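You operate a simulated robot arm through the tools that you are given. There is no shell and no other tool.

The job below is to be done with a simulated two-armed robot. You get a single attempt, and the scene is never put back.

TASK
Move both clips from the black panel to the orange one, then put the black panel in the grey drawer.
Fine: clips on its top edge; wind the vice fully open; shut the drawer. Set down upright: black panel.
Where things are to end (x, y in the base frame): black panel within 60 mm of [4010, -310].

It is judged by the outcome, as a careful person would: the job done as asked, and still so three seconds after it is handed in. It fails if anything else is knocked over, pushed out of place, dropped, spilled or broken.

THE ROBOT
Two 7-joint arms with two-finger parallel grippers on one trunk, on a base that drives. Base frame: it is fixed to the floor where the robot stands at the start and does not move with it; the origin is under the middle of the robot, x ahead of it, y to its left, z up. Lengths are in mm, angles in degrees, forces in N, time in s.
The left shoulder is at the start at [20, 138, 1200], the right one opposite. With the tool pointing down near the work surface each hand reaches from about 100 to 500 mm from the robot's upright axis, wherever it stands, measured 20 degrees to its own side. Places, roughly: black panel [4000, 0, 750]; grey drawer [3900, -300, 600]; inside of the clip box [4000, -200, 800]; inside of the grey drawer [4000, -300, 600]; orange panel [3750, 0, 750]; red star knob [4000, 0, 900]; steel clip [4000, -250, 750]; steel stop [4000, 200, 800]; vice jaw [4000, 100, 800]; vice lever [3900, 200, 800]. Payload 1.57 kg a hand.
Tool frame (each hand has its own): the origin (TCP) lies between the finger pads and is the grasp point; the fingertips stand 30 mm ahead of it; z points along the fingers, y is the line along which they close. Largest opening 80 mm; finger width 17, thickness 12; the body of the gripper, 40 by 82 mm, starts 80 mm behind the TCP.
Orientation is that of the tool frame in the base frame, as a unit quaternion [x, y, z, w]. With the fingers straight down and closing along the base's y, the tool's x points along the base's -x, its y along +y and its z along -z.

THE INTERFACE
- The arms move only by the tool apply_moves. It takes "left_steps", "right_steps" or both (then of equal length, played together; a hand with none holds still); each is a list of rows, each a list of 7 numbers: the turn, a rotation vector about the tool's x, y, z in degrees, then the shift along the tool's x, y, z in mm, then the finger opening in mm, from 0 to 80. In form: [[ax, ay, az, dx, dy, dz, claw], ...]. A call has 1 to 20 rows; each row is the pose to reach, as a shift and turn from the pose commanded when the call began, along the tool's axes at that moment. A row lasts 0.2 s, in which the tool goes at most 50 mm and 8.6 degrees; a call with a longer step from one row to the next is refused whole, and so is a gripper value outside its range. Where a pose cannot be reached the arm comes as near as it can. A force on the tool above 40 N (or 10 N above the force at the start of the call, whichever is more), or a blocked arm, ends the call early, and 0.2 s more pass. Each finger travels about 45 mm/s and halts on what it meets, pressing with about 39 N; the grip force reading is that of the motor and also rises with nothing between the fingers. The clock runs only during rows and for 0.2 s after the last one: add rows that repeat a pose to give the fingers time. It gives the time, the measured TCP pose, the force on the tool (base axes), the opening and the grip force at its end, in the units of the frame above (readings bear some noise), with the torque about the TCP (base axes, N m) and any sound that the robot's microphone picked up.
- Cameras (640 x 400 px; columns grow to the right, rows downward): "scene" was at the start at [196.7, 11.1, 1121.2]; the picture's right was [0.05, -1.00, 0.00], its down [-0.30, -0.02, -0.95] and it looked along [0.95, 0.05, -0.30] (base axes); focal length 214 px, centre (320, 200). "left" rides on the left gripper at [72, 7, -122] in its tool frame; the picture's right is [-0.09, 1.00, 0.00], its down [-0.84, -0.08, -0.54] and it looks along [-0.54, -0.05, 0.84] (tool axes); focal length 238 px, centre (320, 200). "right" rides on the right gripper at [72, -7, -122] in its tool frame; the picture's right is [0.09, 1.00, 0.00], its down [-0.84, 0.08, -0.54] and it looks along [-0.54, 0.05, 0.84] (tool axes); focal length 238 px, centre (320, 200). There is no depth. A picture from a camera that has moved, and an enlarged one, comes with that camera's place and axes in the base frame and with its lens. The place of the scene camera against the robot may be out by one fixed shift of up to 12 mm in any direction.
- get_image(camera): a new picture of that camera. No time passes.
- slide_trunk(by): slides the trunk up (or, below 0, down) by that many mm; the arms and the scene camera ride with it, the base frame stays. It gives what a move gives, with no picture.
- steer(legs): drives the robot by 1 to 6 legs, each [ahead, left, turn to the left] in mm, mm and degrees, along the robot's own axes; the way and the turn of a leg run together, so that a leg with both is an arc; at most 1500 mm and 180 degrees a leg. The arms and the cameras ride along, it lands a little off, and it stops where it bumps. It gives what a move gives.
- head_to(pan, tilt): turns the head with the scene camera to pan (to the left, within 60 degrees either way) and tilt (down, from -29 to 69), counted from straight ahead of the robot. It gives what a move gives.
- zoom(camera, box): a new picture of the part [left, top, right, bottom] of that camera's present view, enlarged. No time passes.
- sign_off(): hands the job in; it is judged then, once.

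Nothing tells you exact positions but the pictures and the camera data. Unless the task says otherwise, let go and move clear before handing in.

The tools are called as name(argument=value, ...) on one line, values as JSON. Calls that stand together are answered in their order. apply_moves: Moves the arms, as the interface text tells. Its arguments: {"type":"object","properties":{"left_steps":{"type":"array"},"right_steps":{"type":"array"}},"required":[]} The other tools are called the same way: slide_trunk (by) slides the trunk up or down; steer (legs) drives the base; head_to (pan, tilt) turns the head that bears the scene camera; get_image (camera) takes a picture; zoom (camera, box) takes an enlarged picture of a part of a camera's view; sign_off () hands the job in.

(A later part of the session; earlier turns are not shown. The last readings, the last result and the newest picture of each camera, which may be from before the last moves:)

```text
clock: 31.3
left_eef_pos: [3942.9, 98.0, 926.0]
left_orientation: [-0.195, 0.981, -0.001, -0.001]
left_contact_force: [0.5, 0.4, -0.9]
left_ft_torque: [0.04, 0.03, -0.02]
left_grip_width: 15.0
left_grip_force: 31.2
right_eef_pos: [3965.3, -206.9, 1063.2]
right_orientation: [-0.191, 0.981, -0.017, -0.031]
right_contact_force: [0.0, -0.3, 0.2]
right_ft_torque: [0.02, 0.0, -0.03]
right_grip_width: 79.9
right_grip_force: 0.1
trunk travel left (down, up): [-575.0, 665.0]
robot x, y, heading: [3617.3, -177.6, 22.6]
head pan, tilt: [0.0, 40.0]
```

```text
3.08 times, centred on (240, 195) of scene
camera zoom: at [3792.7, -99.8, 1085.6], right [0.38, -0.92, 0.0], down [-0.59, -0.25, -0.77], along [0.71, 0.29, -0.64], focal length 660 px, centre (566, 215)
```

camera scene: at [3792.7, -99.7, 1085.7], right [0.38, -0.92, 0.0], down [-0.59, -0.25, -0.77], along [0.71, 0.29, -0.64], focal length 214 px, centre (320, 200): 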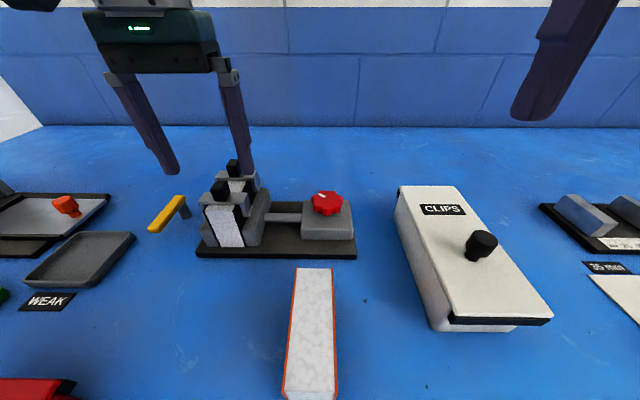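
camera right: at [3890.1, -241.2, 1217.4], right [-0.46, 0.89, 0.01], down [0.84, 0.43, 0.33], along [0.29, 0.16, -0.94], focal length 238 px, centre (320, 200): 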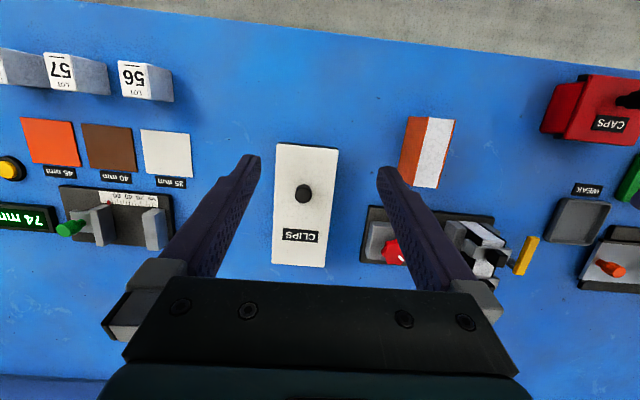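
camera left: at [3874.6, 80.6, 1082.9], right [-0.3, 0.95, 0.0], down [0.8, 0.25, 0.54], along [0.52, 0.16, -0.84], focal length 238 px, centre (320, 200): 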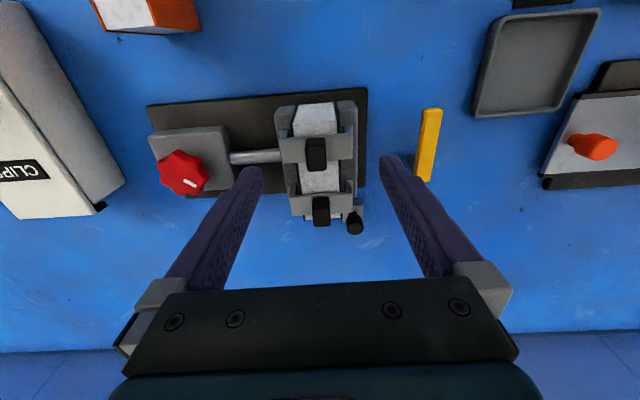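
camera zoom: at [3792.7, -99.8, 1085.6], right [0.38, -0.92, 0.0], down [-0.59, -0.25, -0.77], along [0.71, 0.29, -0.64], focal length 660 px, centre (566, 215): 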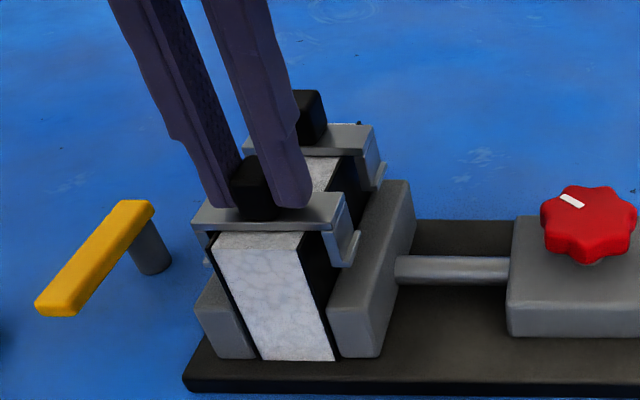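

The handle is gripped (15 mm wide). I lift the clip straight up.

apply_moves(left_steps=[[0, 0, 0, 0, 0, -5, 5], [0, 0, 0, 0, 0, -10, 5], [0, 0, 0, 0, 0, -20, 5], [0, 0, 0, 0, 0, -30, 5], [0, 0, 0, 0, 0, -40, 5], [0, 0, 0, 0, 0, -50, 5], [0, 0, 0, 0, 0, -60, 5]])

get_image(camera="scene")

get_image(camera="left")

```text
clock: 32.9
left_eef_pos: [3946.5, 96.7, 986.8]
left_orientation: [-0.196, 0.981, 0.0, 0.0]
left_contact_force: [-0.6, 0.1, -0.7]
left_ft_torque: [0.0, -0.01, 0.01]
left_grip_width: 15.2
left_grip_force: 30.5
right_eef_pos: [3965.0, -208.5, 1062.1]
right_orientation: [-0.192, 0.981, -0.017, -0.032]
right_contact_force: [-0.5, 0.1, 1.2]
right_ft_torque: [0.04, 0.01, 0.02]
right_grip_width: 80.2
right_grip_force: 0.0
trunk travel left (down, up): [-575.0, 665.0]
robot x, y, heading: [3618.1, -176.4, 22.4]
head pan, tilt: [0.0, 40.0]
```

```text
taken
camera scene: at [3792.7, -99.8, 1085.6], right [0.38, -0.92, 0.0], down [-0.59, -0.25, -0.77], along [0.71, 0.29, -0.64], focal length 214 px, centre (320, 200)
```

scene: 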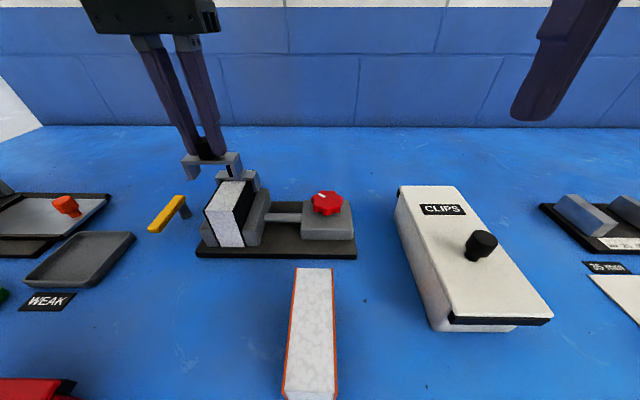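

```text
taken
camera left: at [3877.0, 76.1, 1108.8], right [-0.3, 0.95, 0.0], down [0.8, 0.25, 0.54], along [0.52, 0.16, -0.84], focal length 238 px, centre (320, 200)
```

left: 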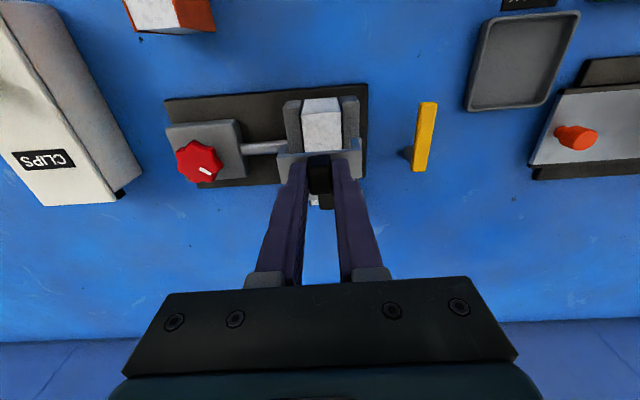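

The clip came off cleanly and the black panel stayed put. I carry it over the far half of the orange panel and check alignment.

apply_moves(left_steps=[[0, 0, 0, 20, -20, 0, 5], [0, 0, 0, 45, -45, 0, 5], [0, 0, 0, 70, -70, 0, 5], [0, 0, 0, 95, -95, 0, 5], [0, 0, 0, 119, -118.5, 0, 5], [0, 0, 0, 119, -118.5, 0, 5], [0, 0, 0, 119, -118.5, 0, 5]])

get_image(camera="left")

get_image(camera="scene")

get_image(camera="right")

```text
clock: 34.5
left_eef_pos: [3882.7, -59.2, 988.7]
left_orientation: [-0.196, 0.981, -0.002, -0.001]
left_contact_force: [0.7, -0.1, -0.8]
left_ft_torque: [0.01, 0.04, 0.0]
left_grip_width: 15.0
left_grip_force: 31.2
right_eef_pos: [3965.6, -208.7, 1062.6]
right_orientation: [-0.192, 0.981, -0.017, -0.031]
right_contact_force: [-1.1, 0.4, 0.1]
right_ft_torque: [-0.02, 0.01, 0.01]
right_grip_width: 80.1
right_grip_force: 0.0
trunk travel left (down, up): [-575.0, 665.0]
robot x, y, heading: [3613.7, -178.1, 22.4]
head pan, tilt: [0.0, 40.0]
```

```text
taken
camera left: at [3814.0, -79.9, 1111.1], right [-0.3, 0.95, 0.0], down [0.8, 0.25, 0.54], along [0.52, 0.16, -0.84], focal length 238 px, centre (320, 200)
```

left: 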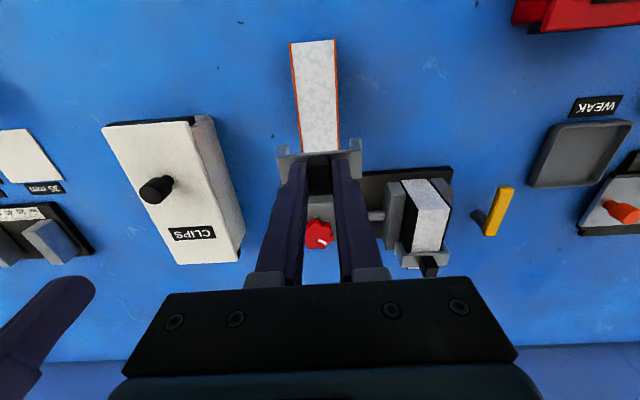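

```text
taken
camera scene: at [3792.6, -99.7, 1085.6], right [0.38, -0.92, 0.0], down [-0.59, -0.25, -0.77], along [0.71, 0.29, -0.64], focal length 214 px, centre (320, 200)
```

scene: 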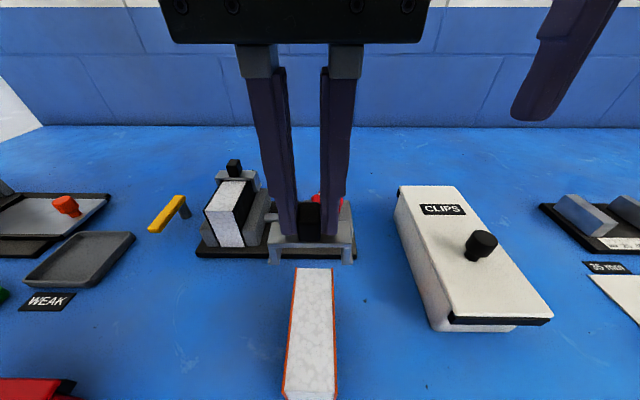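

```text
taken
camera right: at [3908.5, -234.6, 1189.1], right [-0.46, 0.89, -0.01], down [0.77, 0.41, 0.48], along [0.43, 0.21, -0.88], focal length 238 px, centre (320, 200)
```

right: 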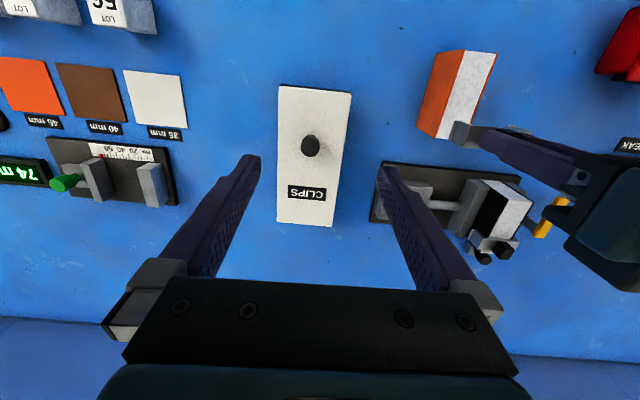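

zoom(camera="left", box=[260, 30, 380, 210])

zoom(camera="right", box=[400, 30, 560, 160])

```text
2.22 times, centred on (320, 120) of left
camera zoom: at [3814.0, -79.9, 1111.1], right [-0.3, 0.95, 0.0], down [0.8, 0.25, 0.54], along [0.52, 0.16, -0.84], focal length 530 px, centre (320, 378)
```

zoom: 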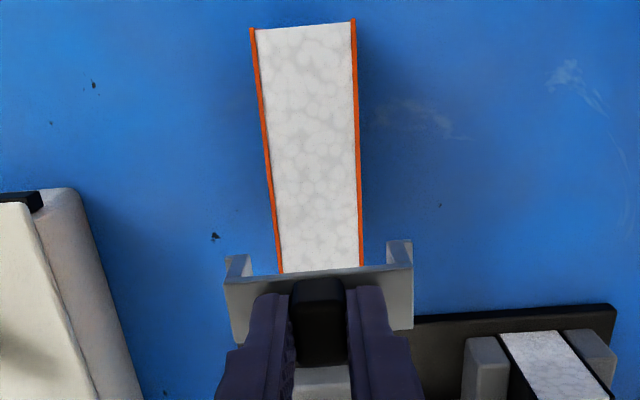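

```text
3.08 times, centred on (480, 95) of right
camera zoom: at [3908.5, -234.6, 1189.1], right [-0.46, 0.89, -0.01], down [0.77, 0.41, 0.48], along [0.43, 0.21, -0.88], focal length 733 px, centre (-172, 523)
```

zoom: 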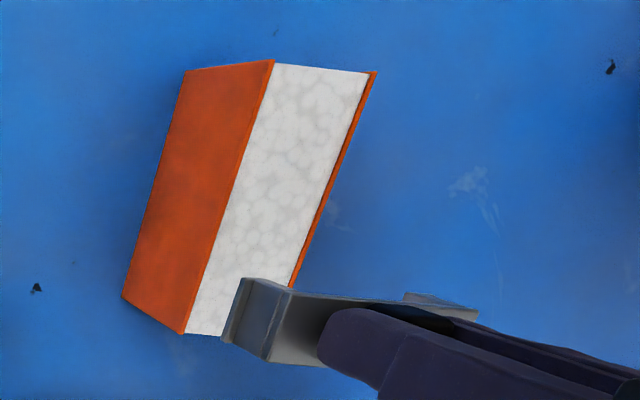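

The panel's centre line lies within 0.5 mm of the clip's, and I'm about 22 mm from its far end. I lower until the clip legs are just above the panel, then check.

apply_moves(left_steps=[[0, 0, 0, 0, 0, 16, 5], [0, 0, 0, 0, 0, 32, 5], [0, 0, 0, 0, 0, 44, 5], [0, 0, 0, 0, 0, 44, 5]])

zoom(camera="left", box=[260, 30, 380, 210])

zoom(camera="right", box=[400, 30, 560, 160])

zoom(camera="scene", box=[230, 170, 400, 400])

```text
clock: 35.0
left_eef_pos: [3885.6, -59.7, 970.9]
left_orientation: [-0.199, 0.98, -0.006, 0.004]
left_contact_force: [6.6, 4.6, 15.4]
left_ft_torque: [-1.09, 2.26, -0.05]
left_grip_width: 15.0
left_grip_force: 31.1
right_eef_pos: [3965.0, -208.6, 1061.5]
right_orientation: [-0.191, 0.981, -0.018, -0.034]
right_contact_force: [0.0, 0.9, -0.4]
right_ft_torque: [0.0, 0.02, 0.0]
right_grip_width: 80.1
right_grip_force: 0.1
trunk travel left (down, up): [-575.0, 665.0]
robot x, y, heading: [3620.2, -177.1, 22.5]
head pan, tilt: [0.0, 40.0]
stopped in row 2 (left hand): the force on the tool passed its limit at 49 N (the readings are from after the stop); the commanded pose is now the measured one
```

```text
2.22 times, centred on (320, 120) of left
camera zoom: at [3815.2, -80.2, 1093.9], right [-0.3, 0.95, -0.01], down [0.8, 0.26, 0.55], along [0.52, 0.16, -0.84], focal length 530 px, centre (320, 378)
```

zoom: 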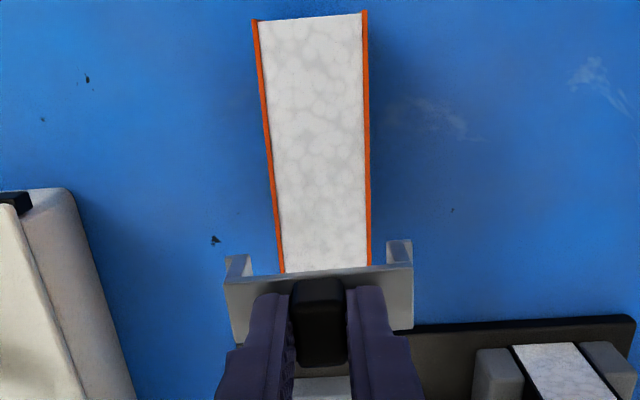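

```text
3.08 times, centred on (480, 95) of right
camera zoom: at [3908.7, -234.6, 1188.5], right [-0.46, 0.89, -0.02], down [0.78, 0.41, 0.48], along [0.43, 0.21, -0.88], focal length 733 px, centre (-172, 523)
```

zoom: 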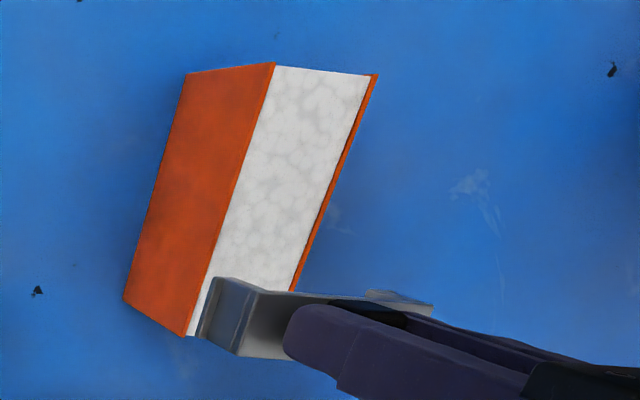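

```text
1.74 times, centred on (315, 285) of scene
camera zoom: at [3791.6, -100.2, 1083.2], right [0.38, -0.92, 0.0], down [-0.61, -0.25, -0.75], along [0.69, 0.29, -0.66], focal length 373 px, centre (329, 52)
```

zoom: 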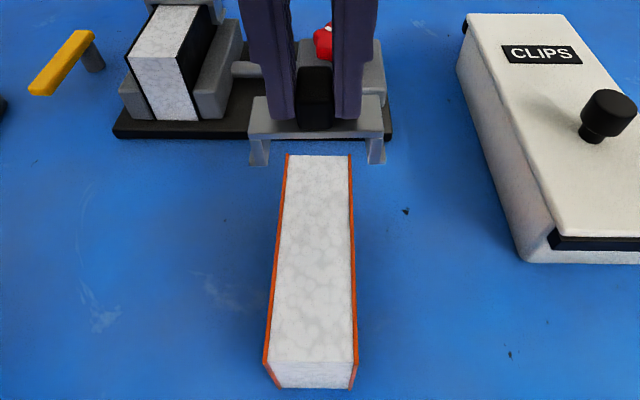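

The stop came well above the panel: the torque points to a contact about 100–160 mm behind the tool, so the wrist likely touched my own head camera. I lift back up and will move the robot back for more room.

apply_moves(left_steps=[[0, 0, 0, 0, 0, -10, 5], [0, 0, 0, 0, 0, -20, 5], [0, 0, 0, 0, 0, -20, 5]])

get_image(camera="scene")

```text
clock: 35.8
left_eef_pos: [3883.8, -59.6, 991.8]
left_orientation: [-0.199, 0.98, -0.005, 0.002]
left_contact_force: [-0.8, -0.2, -1.0]
left_ft_torque: [0.01, 0.03, 0.03]
left_grip_width: 14.9
left_grip_force: 30.8
right_eef_pos: [3964.6, -208.9, 1061.4]
right_orientation: [-0.191, 0.981, -0.017, -0.032]
right_contact_force: [0.1, -0.3, -0.3]
right_ft_torque: [0.04, 0.01, 0.02]
right_grip_width: 80.3
right_grip_force: 0.1
trunk travel left (down, up): [-575.0, 665.0]
robot x, y, heading: [3617.8, -173.8, 22.4]
head pan, tilt: [0.0, 40.0]
```

```text
taken
camera scene: at [3792.6, -99.8, 1085.6], right [0.38, -0.92, 0.0], down [-0.59, -0.25, -0.77], along [0.71, 0.29, -0.64], focal length 214 px, centre (320, 200)
```

scene: 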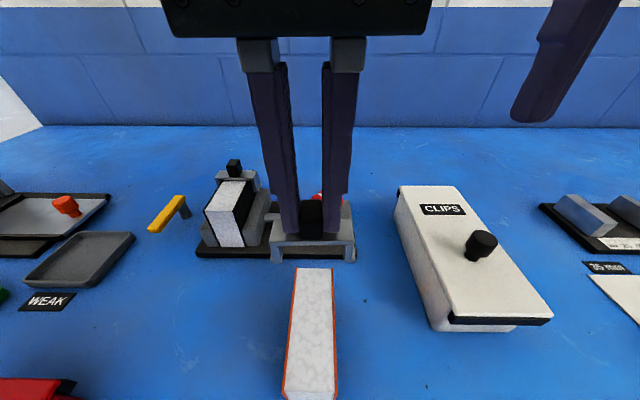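

Contact released, everything still in place. I back the robot up by 130 mm so the orange panel is about 400 mm ahead.

steer(legs=[[-130, 0, 0]])

get_image(camera="left")

get_image(camera="scene")

```text
clock: 37.1
left_eef_pos: [3765.9, -107.3, 991.4]
left_orientation: [-0.199, 0.98, -0.005, 0.002]
left_contact_force: [0.1, -0.1, -0.2]
left_ft_torque: [0.01, -0.04, 0.01]
left_grip_width: 14.7
left_grip_force: 30.9
right_eef_pos: [3847.0, -256.8, 1061.8]
right_orientation: [-0.193, 0.981, -0.018, -0.032]
right_contact_force: [0.1, -0.6, 0.3]
right_ft_torque: [0.01, -0.03, -0.02]
right_grip_width: 79.8
right_grip_force: 0.0
trunk travel left (down, up): [-575.0, 665.0]
robot x, y, heading: [3497.8, -228.3, 22.7]
head pan, tilt: [0.0, 40.0]
```

```text
taken
camera left: at [3696.5, -129.0, 1112.7], right [-0.3, 0.95, -0.01], down [0.8, 0.26, 0.54], along [0.52, 0.16, -0.84], focal length 238 px, centre (320, 200)
```

left: 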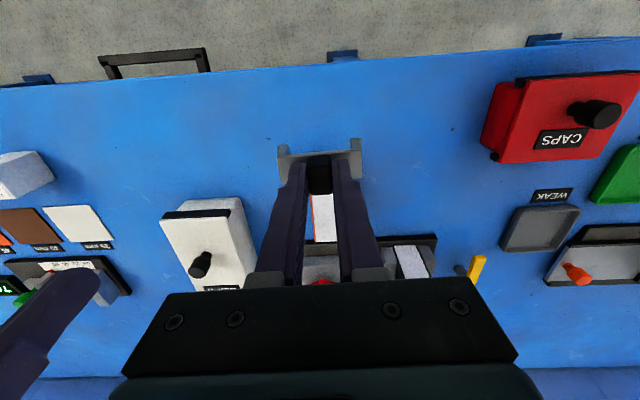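

```text
taken
camera scene: at [3674.7, -148.4, 1085.6], right [0.38, -0.92, 0.0], down [-0.59, -0.25, -0.77], along [0.71, 0.29, -0.64], focal length 214 px, centre (320, 200)
```

scene: 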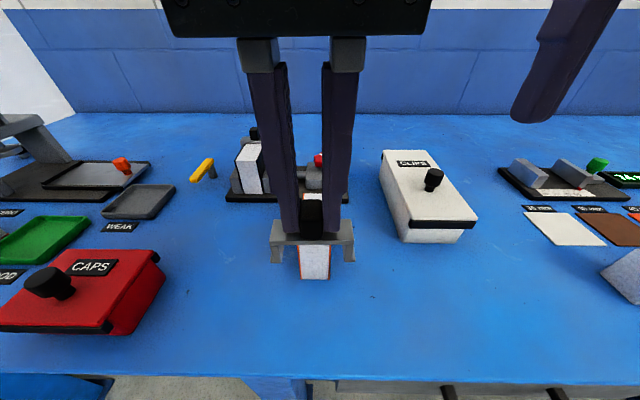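

apply_moves(left_steps=[[-0.2, 0, 0.3, -32, -0.3, 0, 5], [-0.4, 0, 0.6, -64, -0.6, 0, 5], [-0.6, 0.1, 1.0, -96, -1, 0, 5], [-0.6, 0.1, 1.0, -126.3, -1.3, 0, 5], [-0.6, 0.1, 1.0, -126.3, -1.3, 0, 5], [-0.6, 0.1, 1.0, -126.3, -1.3, 0, 5]])

zoom(camera="left", box=[260, 30, 380, 210])

get_image(camera="scene")

```text
clock: 38.5
left_eef_pos: [3884.3, -60.8, 992.8]
left_orientation: [-0.191, 0.982, 0.0, -0.001]
left_contact_force: [0.8, -0.1, -0.6]
left_ft_torque: [0.03, 0.0, 0.01]
left_grip_width: 14.8
left_grip_force: 30.8
right_eef_pos: [3846.7, -256.2, 1061.7]
right_orientation: [-0.193, 0.98, -0.018, -0.032]
right_contact_force: [-0.3, 0.1, -0.4]
right_ft_torque: [-0.01, 0.02, -0.02]
right_grip_width: 80.1
right_grip_force: 0.1
trunk travel left (down, up): [-575.0, 665.0]
robot x, y, heading: [3498.1, -226.9, 22.5]
head pan, tilt: [0.0, 40.0]
```

```text
2.22 times, centred on (320, 120) of left
camera zoom: at [3814.3, -80.8, 1114.5], right [-0.29, 0.96, 0.0], down [0.8, 0.24, 0.54], along [0.52, 0.16, -0.84], focal length 530 px, centre (320, 378)
```

zoom: 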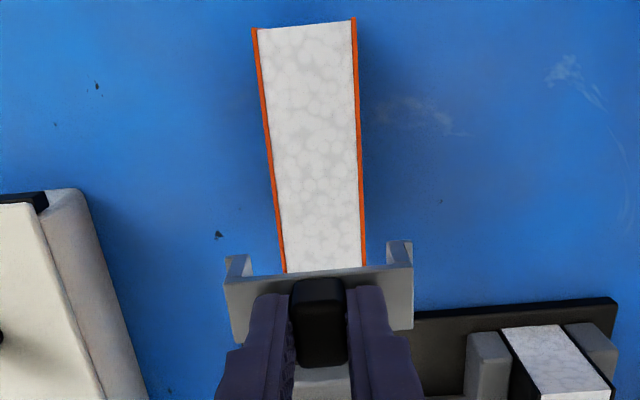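

```text
taken
camera scene: at [3674.9, -148.3, 1085.6], right [0.38, -0.92, 0.0], down [-0.59, -0.25, -0.77], along [0.71, 0.29, -0.64], focal length 214 px, centre (320, 200)
```

scene: 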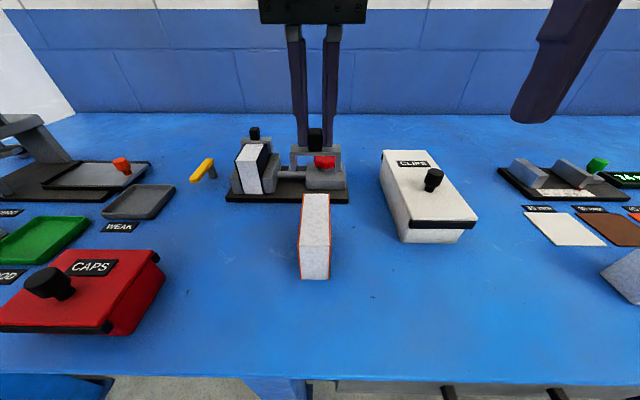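

Now the panel is parallel to the clip and off-centre by under 1 mm; I correct that and lower in stages.

apply_moves(left_steps=[[0, 0, 0, 0, 0.8, 13, 5], [0, 0, 0, 0, 0.8, 26, 5], [0, 0, 0, 0, 0.8, 39, 5], [0, 0, 0, 0, 0.8, 50, 5], [0, 0, 0, 0, 0.8, 50, 5]])

zoom(camera="left", box=[260, 60, 380, 210])

zoom(camera="scene", box=[250, 110, 390, 290])

get_image(camera="right")

```text
clock: 39.7
left_eef_pos: [3882.9, -58.7, 940.1]
left_orientation: [-0.192, 0.981, 0.0, -0.001]
left_contact_force: [-0.3, -0.2, -1.2]
left_ft_torque: [0.0, 0.0, -0.01]
left_grip_width: 14.8
left_grip_force: 31.5
right_eef_pos: [3847.8, -255.7, 1061.3]
right_orientation: [-0.193, 0.981, -0.018, -0.031]
right_contact_force: [1.2, 0.1, 0.5]
right_ft_torque: [0.01, 0.0, 0.01]
right_grip_width: 79.9
right_grip_force: 0.0
trunk travel left (down, up): [-575.0, 665.0]
robot x, y, heading: [3499.5, -227.2, 22.4]
head pan, tilt: [0.0, 40.0]
```

```text
2.67 times, centred on (320, 135) of left
camera zoom: at [3813.7, -79.9, 1063.2], right [-0.29, 0.96, 0.0], down [0.8, 0.24, 0.54], along [0.52, 0.16, -0.84], focal length 636 px, centre (320, 373)
```

zoom: 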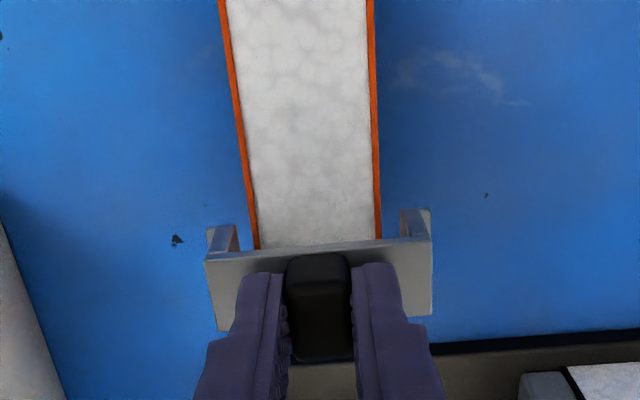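

```text
2.22 times, centred on (320, 200) of scene
camera zoom: at [3674.9, -148.3, 1085.6], right [0.38, -0.92, 0.0], down [-0.59, -0.25, -0.77], along [0.71, 0.29, -0.64], focal length 477 px, centre (320, 200)
```

zoom: 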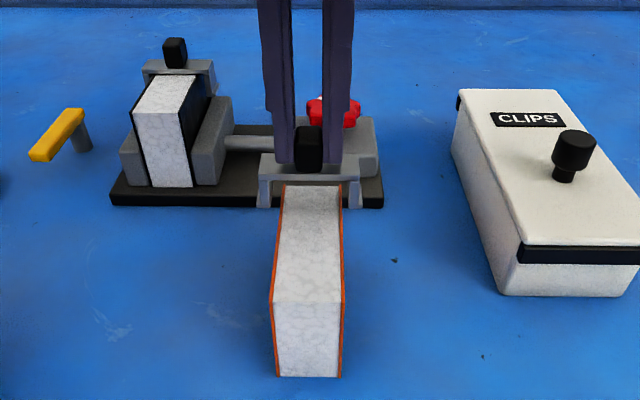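

```text
taken
camera right: at [3791.0, -282.9, 1188.4], right [-0.46, 0.89, -0.02], down [0.77, 0.41, 0.48], along [0.43, 0.21, -0.88], focal length 238 px, centre (320, 200)
```

right: 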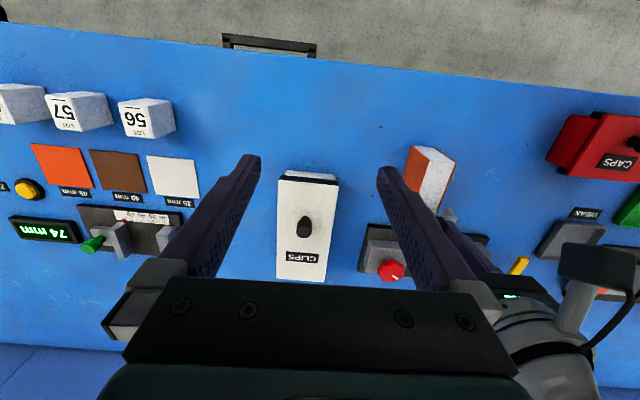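

Legs are evenly spaced on either side of the panel. I lower the clip further towards its seat.

apply_moves(left_steps=[[0, 0, 0, 0, 0, 5, 5], [0, 0, 0, 0, 0, 10, 5], [0, 0, 0, 0, 0, 15, 5], [0, 0, 0, 0, 0, 20, 5], [0, 0, 0, 0, 0, 24, 5], [0, 0, 0, 0, 0, 24, 5]])

zoom(camera="left", box=[260, 60, 380, 210])

zoom(camera="scene", box=[250, 110, 390, 290])

```text
clock: 41.1
left_eef_pos: [3881.6, -59.3, 917.5]
left_orientation: [-0.192, 0.981, 0.0, 0.0]
left_contact_force: [0.7, -0.2, -0.8]
left_ft_torque: [0.0, -0.03, 0.02]
left_grip_width: 14.9
left_grip_force: 30.9
right_eef_pos: [3848.1, -257.1, 1060.6]
right_orientation: [-0.193, 0.981, -0.018, -0.032]
right_contact_force: [-0.7, 0.4, -0.5]
right_ft_torque: [0.02, 0.0, 0.01]
right_grip_width: 80.0
right_grip_force: 0.0
trunk travel left (down, up): [-575.0, 665.0]
robot x, y, heading: [3500.2, -222.8, 22.7]
head pan, tilt: [0.0, 40.0]
```

```text
2.67 times, centred on (320, 135) of left
camera zoom: at [3813.3, -79.6, 1038.5], right [-0.29, 0.96, 0.0], down [0.8, 0.24, 0.54], along [0.52, 0.16, -0.84], focal length 636 px, centre (320, 373)
```

zoom: 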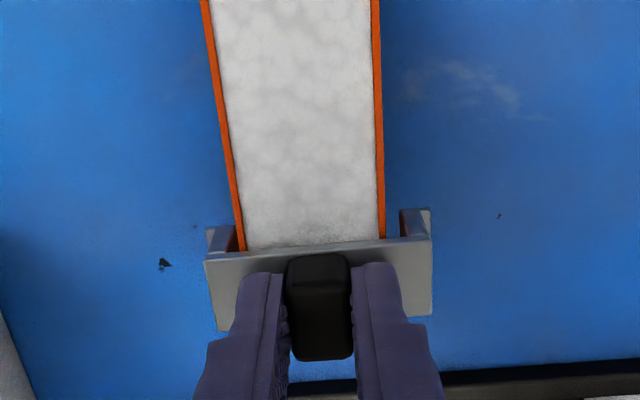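

```text
2.22 times, centred on (320, 200) of scene
camera zoom: at [3674.9, -148.3, 1085.6], right [0.38, -0.92, 0.0], down [-0.59, -0.25, -0.77], along [0.71, 0.29, -0.64], focal length 477 px, centre (320, 200)
```

zoom: 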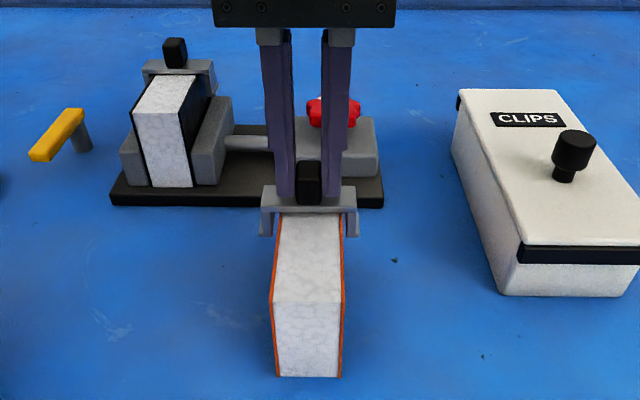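

The panel sits about 1 mm right of the clip centre; I trim that and continue down slowly to the seat.

apply_moves(left_steps=[[0, 0, 0, 0, -1, 0, 5], [0, 0, 0, 0, -1, 2, 5], [0, 0, 0, 0, -1, 4, 5], [0, 0, 0, 0, -1, 5.5, 5], [0, 0, 0, 0, -1, 5.5, 5]])

zoom(camera="scene", box=[270, 150, 370, 290])

```text
clock: 42.3
left_eef_pos: [3883.8, -59.0, 913.1]
left_orientation: [-0.191, 0.982, 0.0, 0.002]
left_contact_force: [-5.2, -0.9, 18.6]
left_ft_torque: [-0.03, 0.23, 0.02]
left_grip_width: 15.1
left_grip_force: 30.4
right_eef_pos: [3846.3, -255.3, 1061.3]
right_orientation: [-0.193, 0.981, -0.017, -0.031]
right_contact_force: [0.7, 0.8, -0.1]
right_ft_torque: [0.0, 0.03, -0.01]
right_grip_width: 79.8
right_grip_force: 0.1
trunk travel left (down, up): [-575.0, 665.0]
robot x, y, heading: [3502.3, -224.3, 22.6]
head pan, tilt: [0.0, 40.0]
```

```text
2.86 times, centred on (320, 220) of scene
camera zoom: at [3675.1, -147.9, 1086.0], right [0.38, -0.92, 0.0], down [-0.59, -0.25, -0.77], along [0.71, 0.29, -0.64], focal length 613 px, centre (320, 143)
```

zoom: 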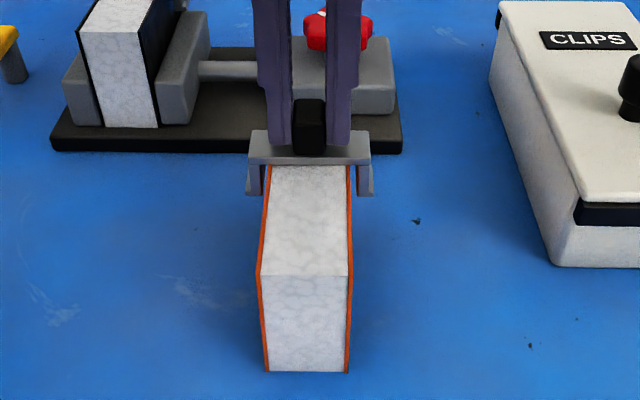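

The bar has touched down on the panel top (z≈913, 19 N). I ease off slightly, release, and rise.

apply_moves(left_steps=[[0, 0, 0, 0, 0, -1.2, 5], [0, 0, 0, 0, 0, -1.2, 25], [0, 0, 0, 0, 0, -1.2, 40], [0, 0, 0, 0, 0, -1.2, 40], [0, 0, 0, 0, 0, -15, 40], [0, 0, 0, 0, 0, -35, 40], [0, 0, 0, 0, 0, -60, 40], [0, 0, 0, 0, 0, -85, 40], [0, 0, 0, 0, 0, -85, 40]])

get_image(camera="scene")

get_image(camera="left")

```text
clock: 44.3
left_eef_pos: [3884.1, -59.2, 998.5]
left_orientation: [-0.19, 0.982, 0.0, 0.0]
left_contact_force: [0.1, -0.6, 0.8]
left_ft_torque: [0.0, 0.01, 0.01]
left_grip_width: 39.8
left_grip_force: 0.0
right_eef_pos: [3846.8, -256.5, 1061.4]
right_orientation: [-0.192, 0.981, -0.018, -0.032]
right_contact_force: [0.2, 0.5, -0.1]
right_ft_torque: [-0.01, 0.02, 0.01]
right_grip_width: 79.6
right_grip_force: 0.1
trunk travel left (down, up): [-575.0, 665.0]
robot x, y, heading: [3502.5, -223.6, 22.7]
head pan, tilt: [0.0, 40.0]
```

```text
taken
camera scene: at [3674.9, -148.3, 1085.6], right [0.38, -0.92, 0.0], down [-0.59, -0.25, -0.77], along [0.71, 0.29, -0.64], focal length 214 px, centre (320, 200)
```

scene: 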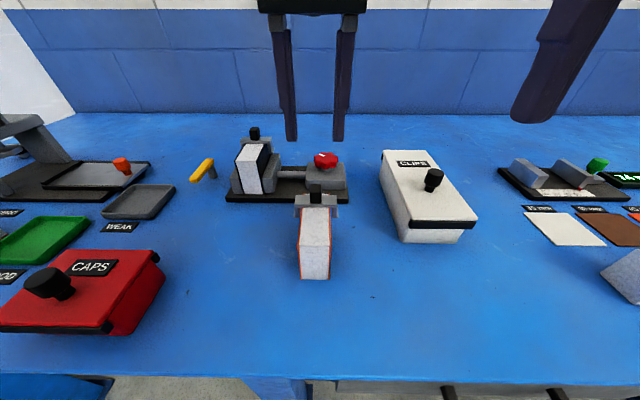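

```text
taken
camera left: at [3814.3, -80.5, 1120.9], right [-0.29, 0.96, 0.0], down [0.8, 0.24, 0.54], along [0.52, 0.16, -0.84], focal length 238 px, centre (320, 200)
```

left: 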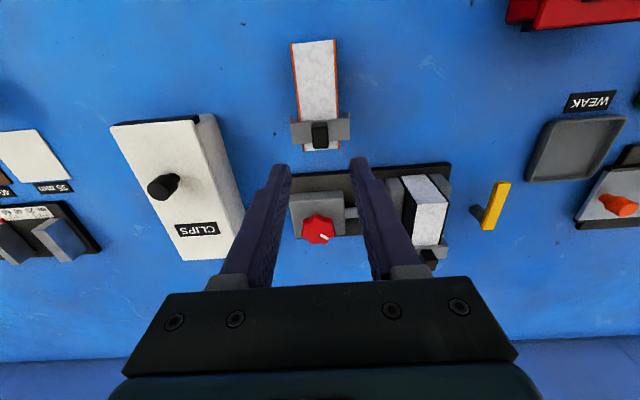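

The first clip is seated upright on the orange panel. I drive forward again to reach the far clip on the black panel.

steer(legs=[[130, 0, 0]])

get_image(camera="left")

get_image(camera="scene")

```text
clock: 45.6
left_eef_pos: [4001.9, -11.1, 998.7]
left_orientation: [-0.192, 0.981, 0.0, 0.0]
left_contact_force: [0.2, -1.0, -0.1]
left_ft_torque: [-0.03, -0.01, 0.0]
left_grip_width: 39.9
left_grip_force: 0.1
right_eef_pos: [3965.9, -207.4, 1061.8]
right_orientation: [-0.192, 0.981, -0.018, -0.033]
right_contact_force: [0.2, 0.3, 0.6]
right_ft_torque: [0.0, 0.01, 0.03]
right_grip_width: 79.9
right_grip_force: 0.1
trunk travel left (down, up): [-575.0, 665.0]
robot x, y, heading: [3620.0, -175.2, 22.5]
head pan, tilt: [0.0, 40.0]
```

```text
taken
camera left: at [3932.9, -31.3, 1120.6], right [-0.29, 0.96, 0.0], down [0.8, 0.24, 0.54], along [0.52, 0.16, -0.84], focal length 238 px, centre (320, 200)
```

left: 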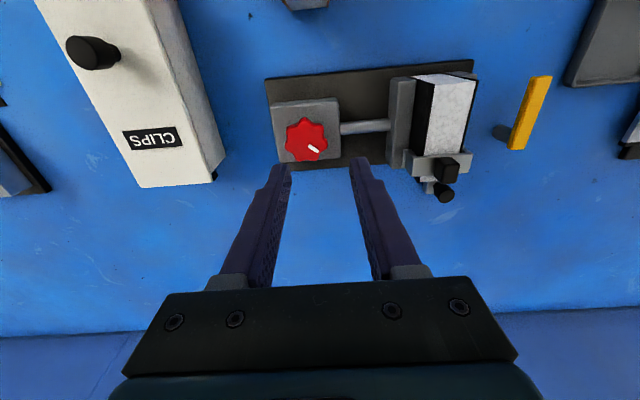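

```text
taken
camera scene: at [3793.4, -99.0, 1085.7], right [0.38, -0.92, 0.0], down [-0.59, -0.25, -0.77], along [0.71, 0.29, -0.64], focal length 214 px, centre (320, 200)
```

scene: 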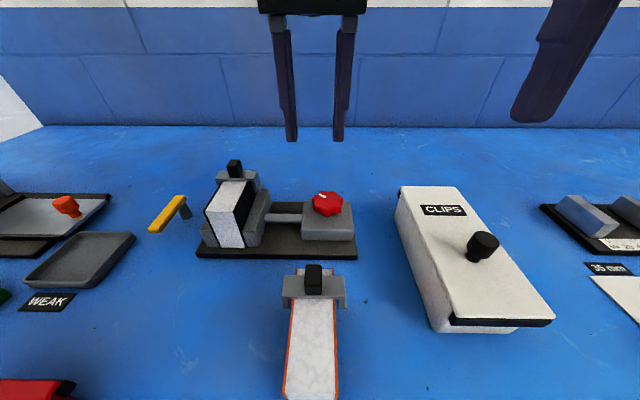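

apply_moves(left_steps=[[0, 0, 0, -10, 32, 0, 45], [0, 0, 0, -20, 64, 0, 45], [0, 0, 0, -30, 96, 0, 45], [0, 0, 0, -37.6, 121.4, 10, 45], [0, 0, 0, -37.6, 121.4, 33, 45], [0, 0, 0, -37.6, 121.4, 33, 45]])

zoom(camera="left", box=[240, 80, 400, 240])

zoom(camera="scene", box=[160, 120, 300, 260])

```text
clock: 47.0
left_eef_pos: [3990.7, 117.4, 965.3]
left_orientation: [-0.191, 0.982, 0.001, -0.001]
left_contact_force: [0.5, 0.9, 0.3]
left_ft_torque: [0.0, -0.01, -0.01]
left_grip_width: 44.9
left_grip_force: 0.1
right_eef_pos: [3964.8, -206.8, 1061.2]
right_orientation: [-0.192, 0.981, -0.018, -0.033]
right_contact_force: [-0.3, 0.3, -0.6]
right_ft_torque: [0.0, -0.03, -0.01]
right_grip_width: 80.0
right_grip_force: 0.0
trunk travel left (down, up): [-575.0, 665.0]
robot x, y, heading: [3616.6, -177.0, 22.5]
head pan, tilt: [0.0, 40.0]
```

```text
2.50 times, centred on (320, 160) of left
camera zoom: at [3921.6, 95.8, 1087.7], right [-0.29, 0.96, 0.0], down [0.8, 0.24, 0.54], along [0.52, 0.16, -0.84], focal length 596 px, centre (320, 300)
```

zoom: 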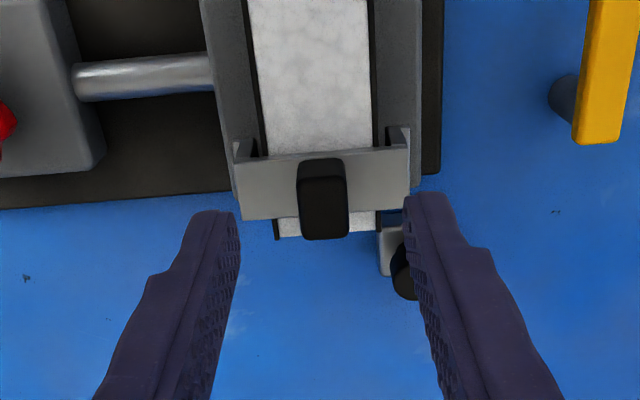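

```text
2.86 times, centred on (230, 190) of scene
camera zoom: at [3793.3, -99.1, 1085.7], right [0.38, -0.92, 0.0], down [-0.59, -0.25, -0.77], along [0.71, 0.29, -0.64], focal length 613 px, centre (577, 229)
```

zoom: 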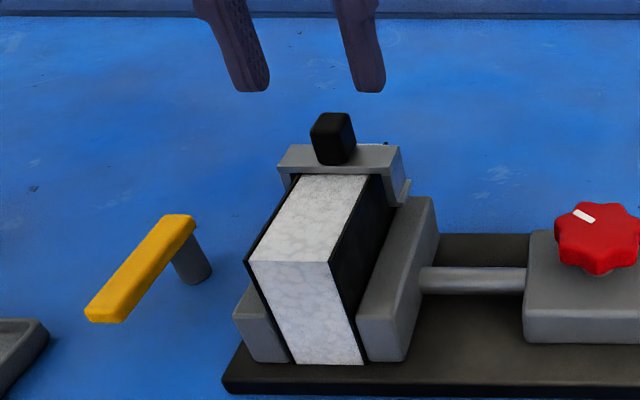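

I need to correct ~5 mm forward and ~1.5 mm left. A black-knobbed stop stands just left of the panel's far end, so I check its height with the right camera before descending.

get_image(camera="right")

zoom(camera="right", box=[420, 150, 580, 290])

```text
taken
camera right: at [3909.4, -233.7, 1188.4], right [-0.46, 0.89, -0.02], down [0.77, 0.41, 0.48], along [0.43, 0.21, -0.88], focal length 238 px, centre (320, 200)
```

right: 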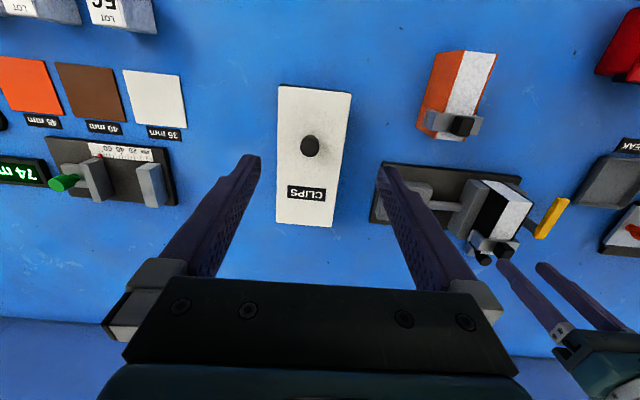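

```text
2.86 times, centred on (500, 220) of right
camera zoom: at [3909.4, -233.7, 1188.4], right [-0.46, 0.89, -0.02], down [0.77, 0.41, 0.48], along [0.43, 0.21, -0.88], focal length 681 px, centre (-194, 143)
```

zoom: 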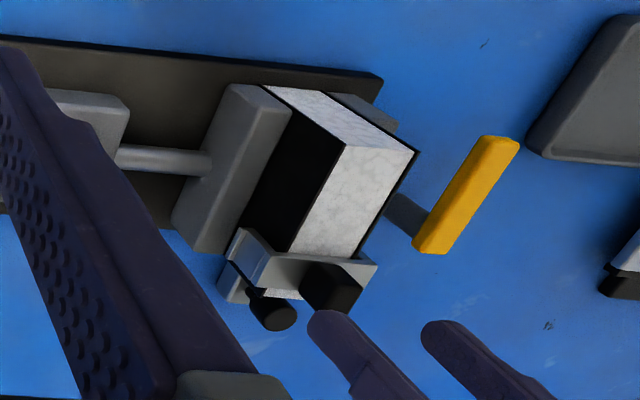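

The black knob is low (z≈848) and beyond the panel, so it's clear of my fingers. I descend on the far clip's handle.

apply_moves(left_steps=[[0, 0, 0, -5, 1.4, 10, 45], [0, 0, 0, -5, 1.4, 22, 45], [0, 0, 0, -5, 1.4, 32, 45], [0, 0, 0, -5, 1.4, 39, 45], [0, 0, 0, -5, 1.4, 39, 45]])

zoom(camera="left", box=[240, 100, 400, 240])

zoom(camera="scene", box=[160, 120, 300, 260])

```text
clock: 48.2
left_eef_pos: [3994.8, 118.7, 927.3]
left_orientation: [-0.191, 0.982, 0.0, 0.0]
left_contact_force: [0.4, -0.2, -0.3]
left_ft_torque: [0.01, 0.03, 0.0]
left_grip_width: 45.1
left_grip_force: 0.1
right_eef_pos: [3965.6, -208.8, 1062.1]
right_orientation: [-0.192, 0.981, -0.018, -0.033]
right_contact_force: [0.4, -0.1, 0.1]
right_ft_torque: [0.02, 0.0, -0.02]
right_grip_width: 79.9
right_grip_force: 0.1
trunk travel left (down, up): [-575.0, 665.0]
robot x, y, heading: [3617.0, -176.7, 22.6]
head pan, tilt: [0.0, 40.0]
```

```text
2.86 times, centred on (320, 170) of left
camera zoom: at [3925.9, 98.4, 1048.5], right [-0.29, 0.96, 0.0], down [0.8, 0.24, 0.54], along [0.52, 0.16, -0.84], focal length 681 px, centre (320, 286)
```

zoom: 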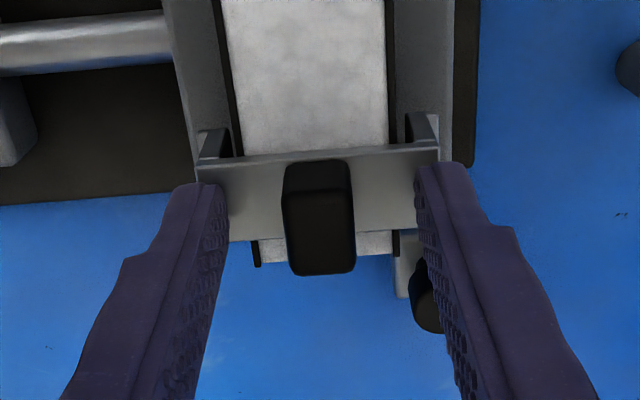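

```text
2.86 times, centred on (230, 190) of scene
camera zoom: at [3793.3, -99.1, 1085.7], right [0.38, -0.92, 0.0], down [-0.59, -0.25, -0.77], along [0.71, 0.29, -0.64], focal length 613 px, centre (577, 229)
```

zoom: 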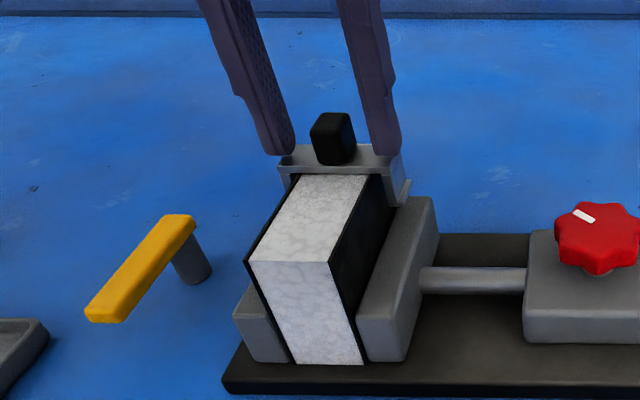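

Aligned just as for the first clip. I close and lift.

apply_moves(left_steps=[[0, 0, 0, 0, 0, 0, 20], [0, 0, 0, 0, 0, 0, 5], [0, 0, 0, 0, 0, 0, 5], [0, 0, 0, 0, 0, 0, 5], [0, 0, 0, 0, 0, -5, 5], [0, 0, 0, 0, 0, -10, 5], [0, 0, 0, 0, 0, -20, 5], [0, 0, 0, 0, 0, -35, 5], [0, 0, 0, 0, 0, -50, 5], [0, 0, 0, 0, 0, -65, 5], [0, 0, 0, 0, 0, -75, 5], [0, 0, 0, 0, 0, -75, 5]])

get_image(camera="scene")

get_image(camera="left")

```text
clock: 50.8
left_eef_pos: [3993.8, 119.4, 1001.3]
left_orientation: [-0.191, 0.982, 0.0, 0.0]
left_contact_force: [0.5, -0.3, -1.3]
left_ft_torque: [0.01, 0.02, 0.01]
left_grip_width: 15.1
left_grip_force: 31.0
right_eef_pos: [3965.1, -207.0, 1061.7]
right_orientation: [-0.193, 0.98, -0.019, -0.033]
right_contact_force: [-0.1, 0.0, -0.2]
right_ft_torque: [0.0, -0.03, -0.02]
right_grip_width: 79.7
right_grip_force: 0.0
trunk travel left (down, up): [-575.0, 665.0]
robot x, y, heading: [3619.9, -177.3, 22.8]
head pan, tilt: [0.0, 40.0]
```

```text
taken
camera scene: at [3793.3, -99.1, 1085.6], right [0.38, -0.92, 0.0], down [-0.59, -0.25, -0.77], along [0.71, 0.29, -0.64], focal length 214 px, centre (320, 200)
```

scene: 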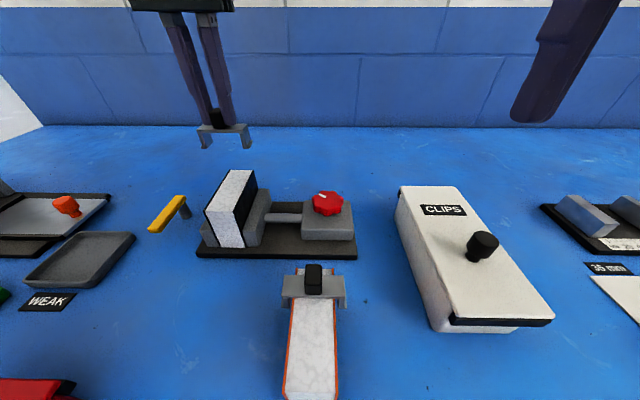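

```text
taken
camera left: at [3925.5, 98.1, 1123.1], right [-0.29, 0.96, 0.0], down [0.8, 0.24, 0.54], along [0.52, 0.16, -0.84], focal length 238 px, centre (320, 200)
```

left: 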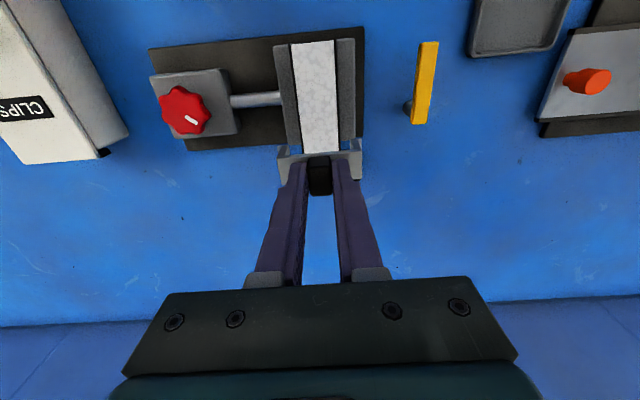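

Both clips are off the black panel. I drive back 190 mm and bring the second clip over the near half of the orange panel.

steer(legs=[[-190, 0, 0]])

```text
clock: 52.3
left_eef_pos: [3821.3, 47.4, 1000.3]
left_orientation: [-0.193, 0.981, 0.0, 0.001]
left_contact_force: [-0.2, -0.1, -0.5]
left_ft_torque: [0.0, 0.0, 0.01]
left_grip_width: 14.9
left_grip_force: 30.9
right_eef_pos: [3793.7, -277.9, 1061.0]
right_orientation: [-0.194, 0.98, -0.018, -0.033]
right_contact_force: [-0.3, -0.1, 1.2]
right_ft_torque: [-0.02, 0.02, 0.0]
right_grip_width: 80.0
right_grip_force: 0.0
trunk travel left (down, up): [-575.0, 665.0]
robot x, y, heading: [3447.9, -249.3, 22.8]
head pan, tilt: [0.0, 40.0]
```

apply_moves(left_steps=[[0, 0, 0, 10, -32, 0, 5], [0, 0, 0, 20, -64, 0, 5], [0, 0, 0, 29, -96, 0, 5], [0, 0, 0, 35.2, -121.7, 0, 5], [0, 0, 0, 35.2, -121.7, 0, 5], [0, 0, 0, 35.2, -121.7, 0, 5]])

zoom(camera="left", box=[240, 60, 400, 240])

get_image(camera="scene")

```text
clock: 53.7
left_eef_pos: [3836.5, -79.6, 1001.3]
left_orientation: [-0.192, 0.981, 0.0, 0.0]
left_contact_force: [-0.2, 0.1, -0.9]
left_ft_torque: [0.01, 0.04, 0.03]
left_grip_width: 14.7
left_grip_force: 31.2
right_eef_pos: [3793.9, -277.5, 1061.3]
right_orientation: [-0.193, 0.98, -0.017, -0.033]
right_contact_force: [-0.4, 0.2, -0.3]
right_ft_torque: [0.0, -0.02, 0.0]
right_grip_width: 79.9
right_grip_force: 0.0
trunk travel left (down, up): [-575.0, 665.0]
robot x, y, heading: [3447.5, -248.8, 22.9]
head pan, tilt: [0.0, 40.0]
```

```text
2.22 times, centred on (320, 150) of left
camera zoom: at [3767.7, -100.2, 1123.2], right [-0.29, 0.96, 0.0], down [0.8, 0.24, 0.54], along [0.52, 0.16, -0.84], focal length 530 px, centre (320, 311)
```

zoom: 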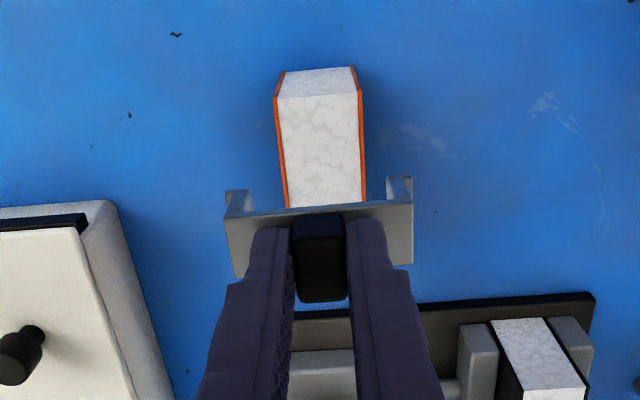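

```text
taken
camera scene: at [3621.2, -170.4, 1085.6], right [0.39, -0.92, 0.0], down [-0.59, -0.25, -0.77], along [0.71, 0.3, -0.64], focal length 214 px, centre (320, 200)
```

scene: 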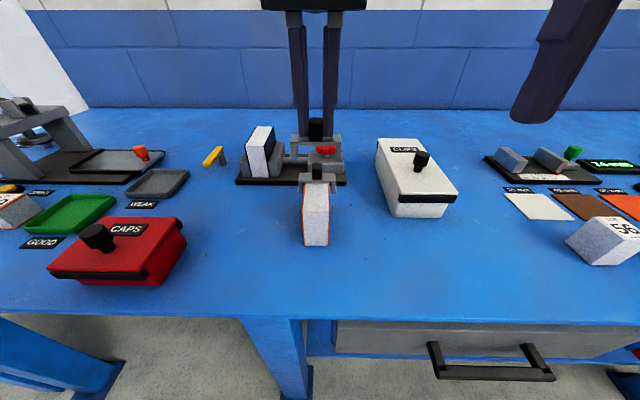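

apply_moves(left_steps=[[0, 0, 0, 0, 0, 20, 5], [0, 0, 0, 0, 0, 40, 5], [0, 0, 0, 0, 0, 55, 5], [0, 0, 0, 0, 0, 66, 5], [0, 0, 0, 0, 0, 66, 5]])

zoom(camera="left", box=[260, 60, 380, 210])

zoom(camera="scene", box=[250, 110, 390, 290])

```text
clock: 54.9
left_eef_pos: [3837.4, -77.1, 934.8]
left_orientation: [-0.192, 0.981, 0.0, 0.0]
left_contact_force: [0.3, 1.1, -0.5]
left_ft_torque: [0.03, -0.02, -0.01]
left_grip_width: 15.1
left_grip_force: 31.1
right_eef_pos: [3794.4, -277.3, 1060.6]
right_orientation: [-0.194, 0.98, -0.019, -0.033]
right_contact_force: [-0.7, -0.2, 0.0]
right_ft_torque: [0.02, 0.01, 0.02]
right_grip_width: 80.2
right_grip_force: 0.0
trunk travel left (down, up): [-575.0, 665.0]
robot x, y, heading: [3446.9, -248.3, 22.9]
head pan, tilt: [0.0, 40.0]
```

```text
2.67 times, centred on (320, 135) of left
camera zoom: at [3767.3, -98.4, 1056.4], right [-0.29, 0.96, 0.0], down [0.8, 0.24, 0.54], along [0.52, 0.16, -0.84], focal length 636 px, centre (320, 373)
```

zoom: 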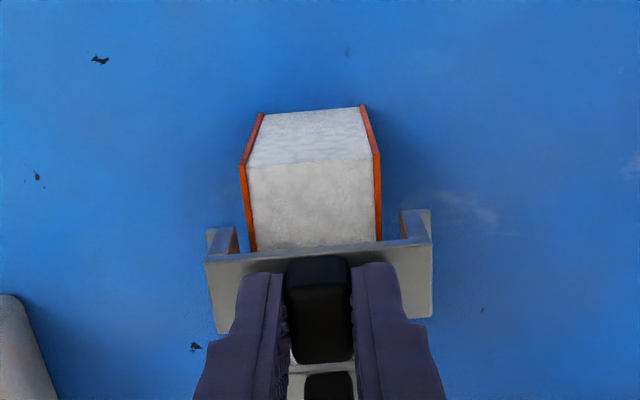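

```text
2.22 times, centred on (320, 200) of scene
camera zoom: at [3621.2, -170.4, 1085.6], right [0.39, -0.92, 0.0], down [-0.59, -0.25, -0.77], along [0.71, 0.3, -0.64], focal length 477 px, centre (320, 200)
```

zoom: 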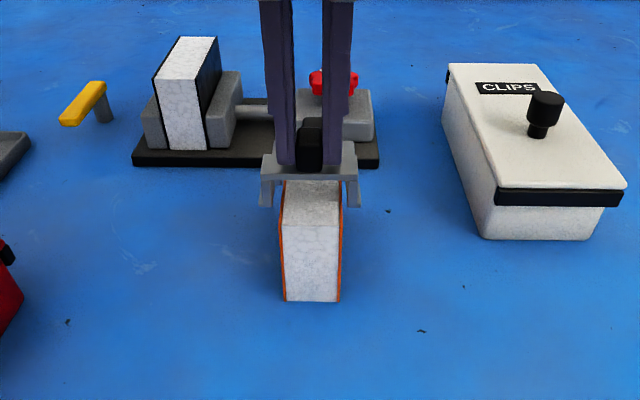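

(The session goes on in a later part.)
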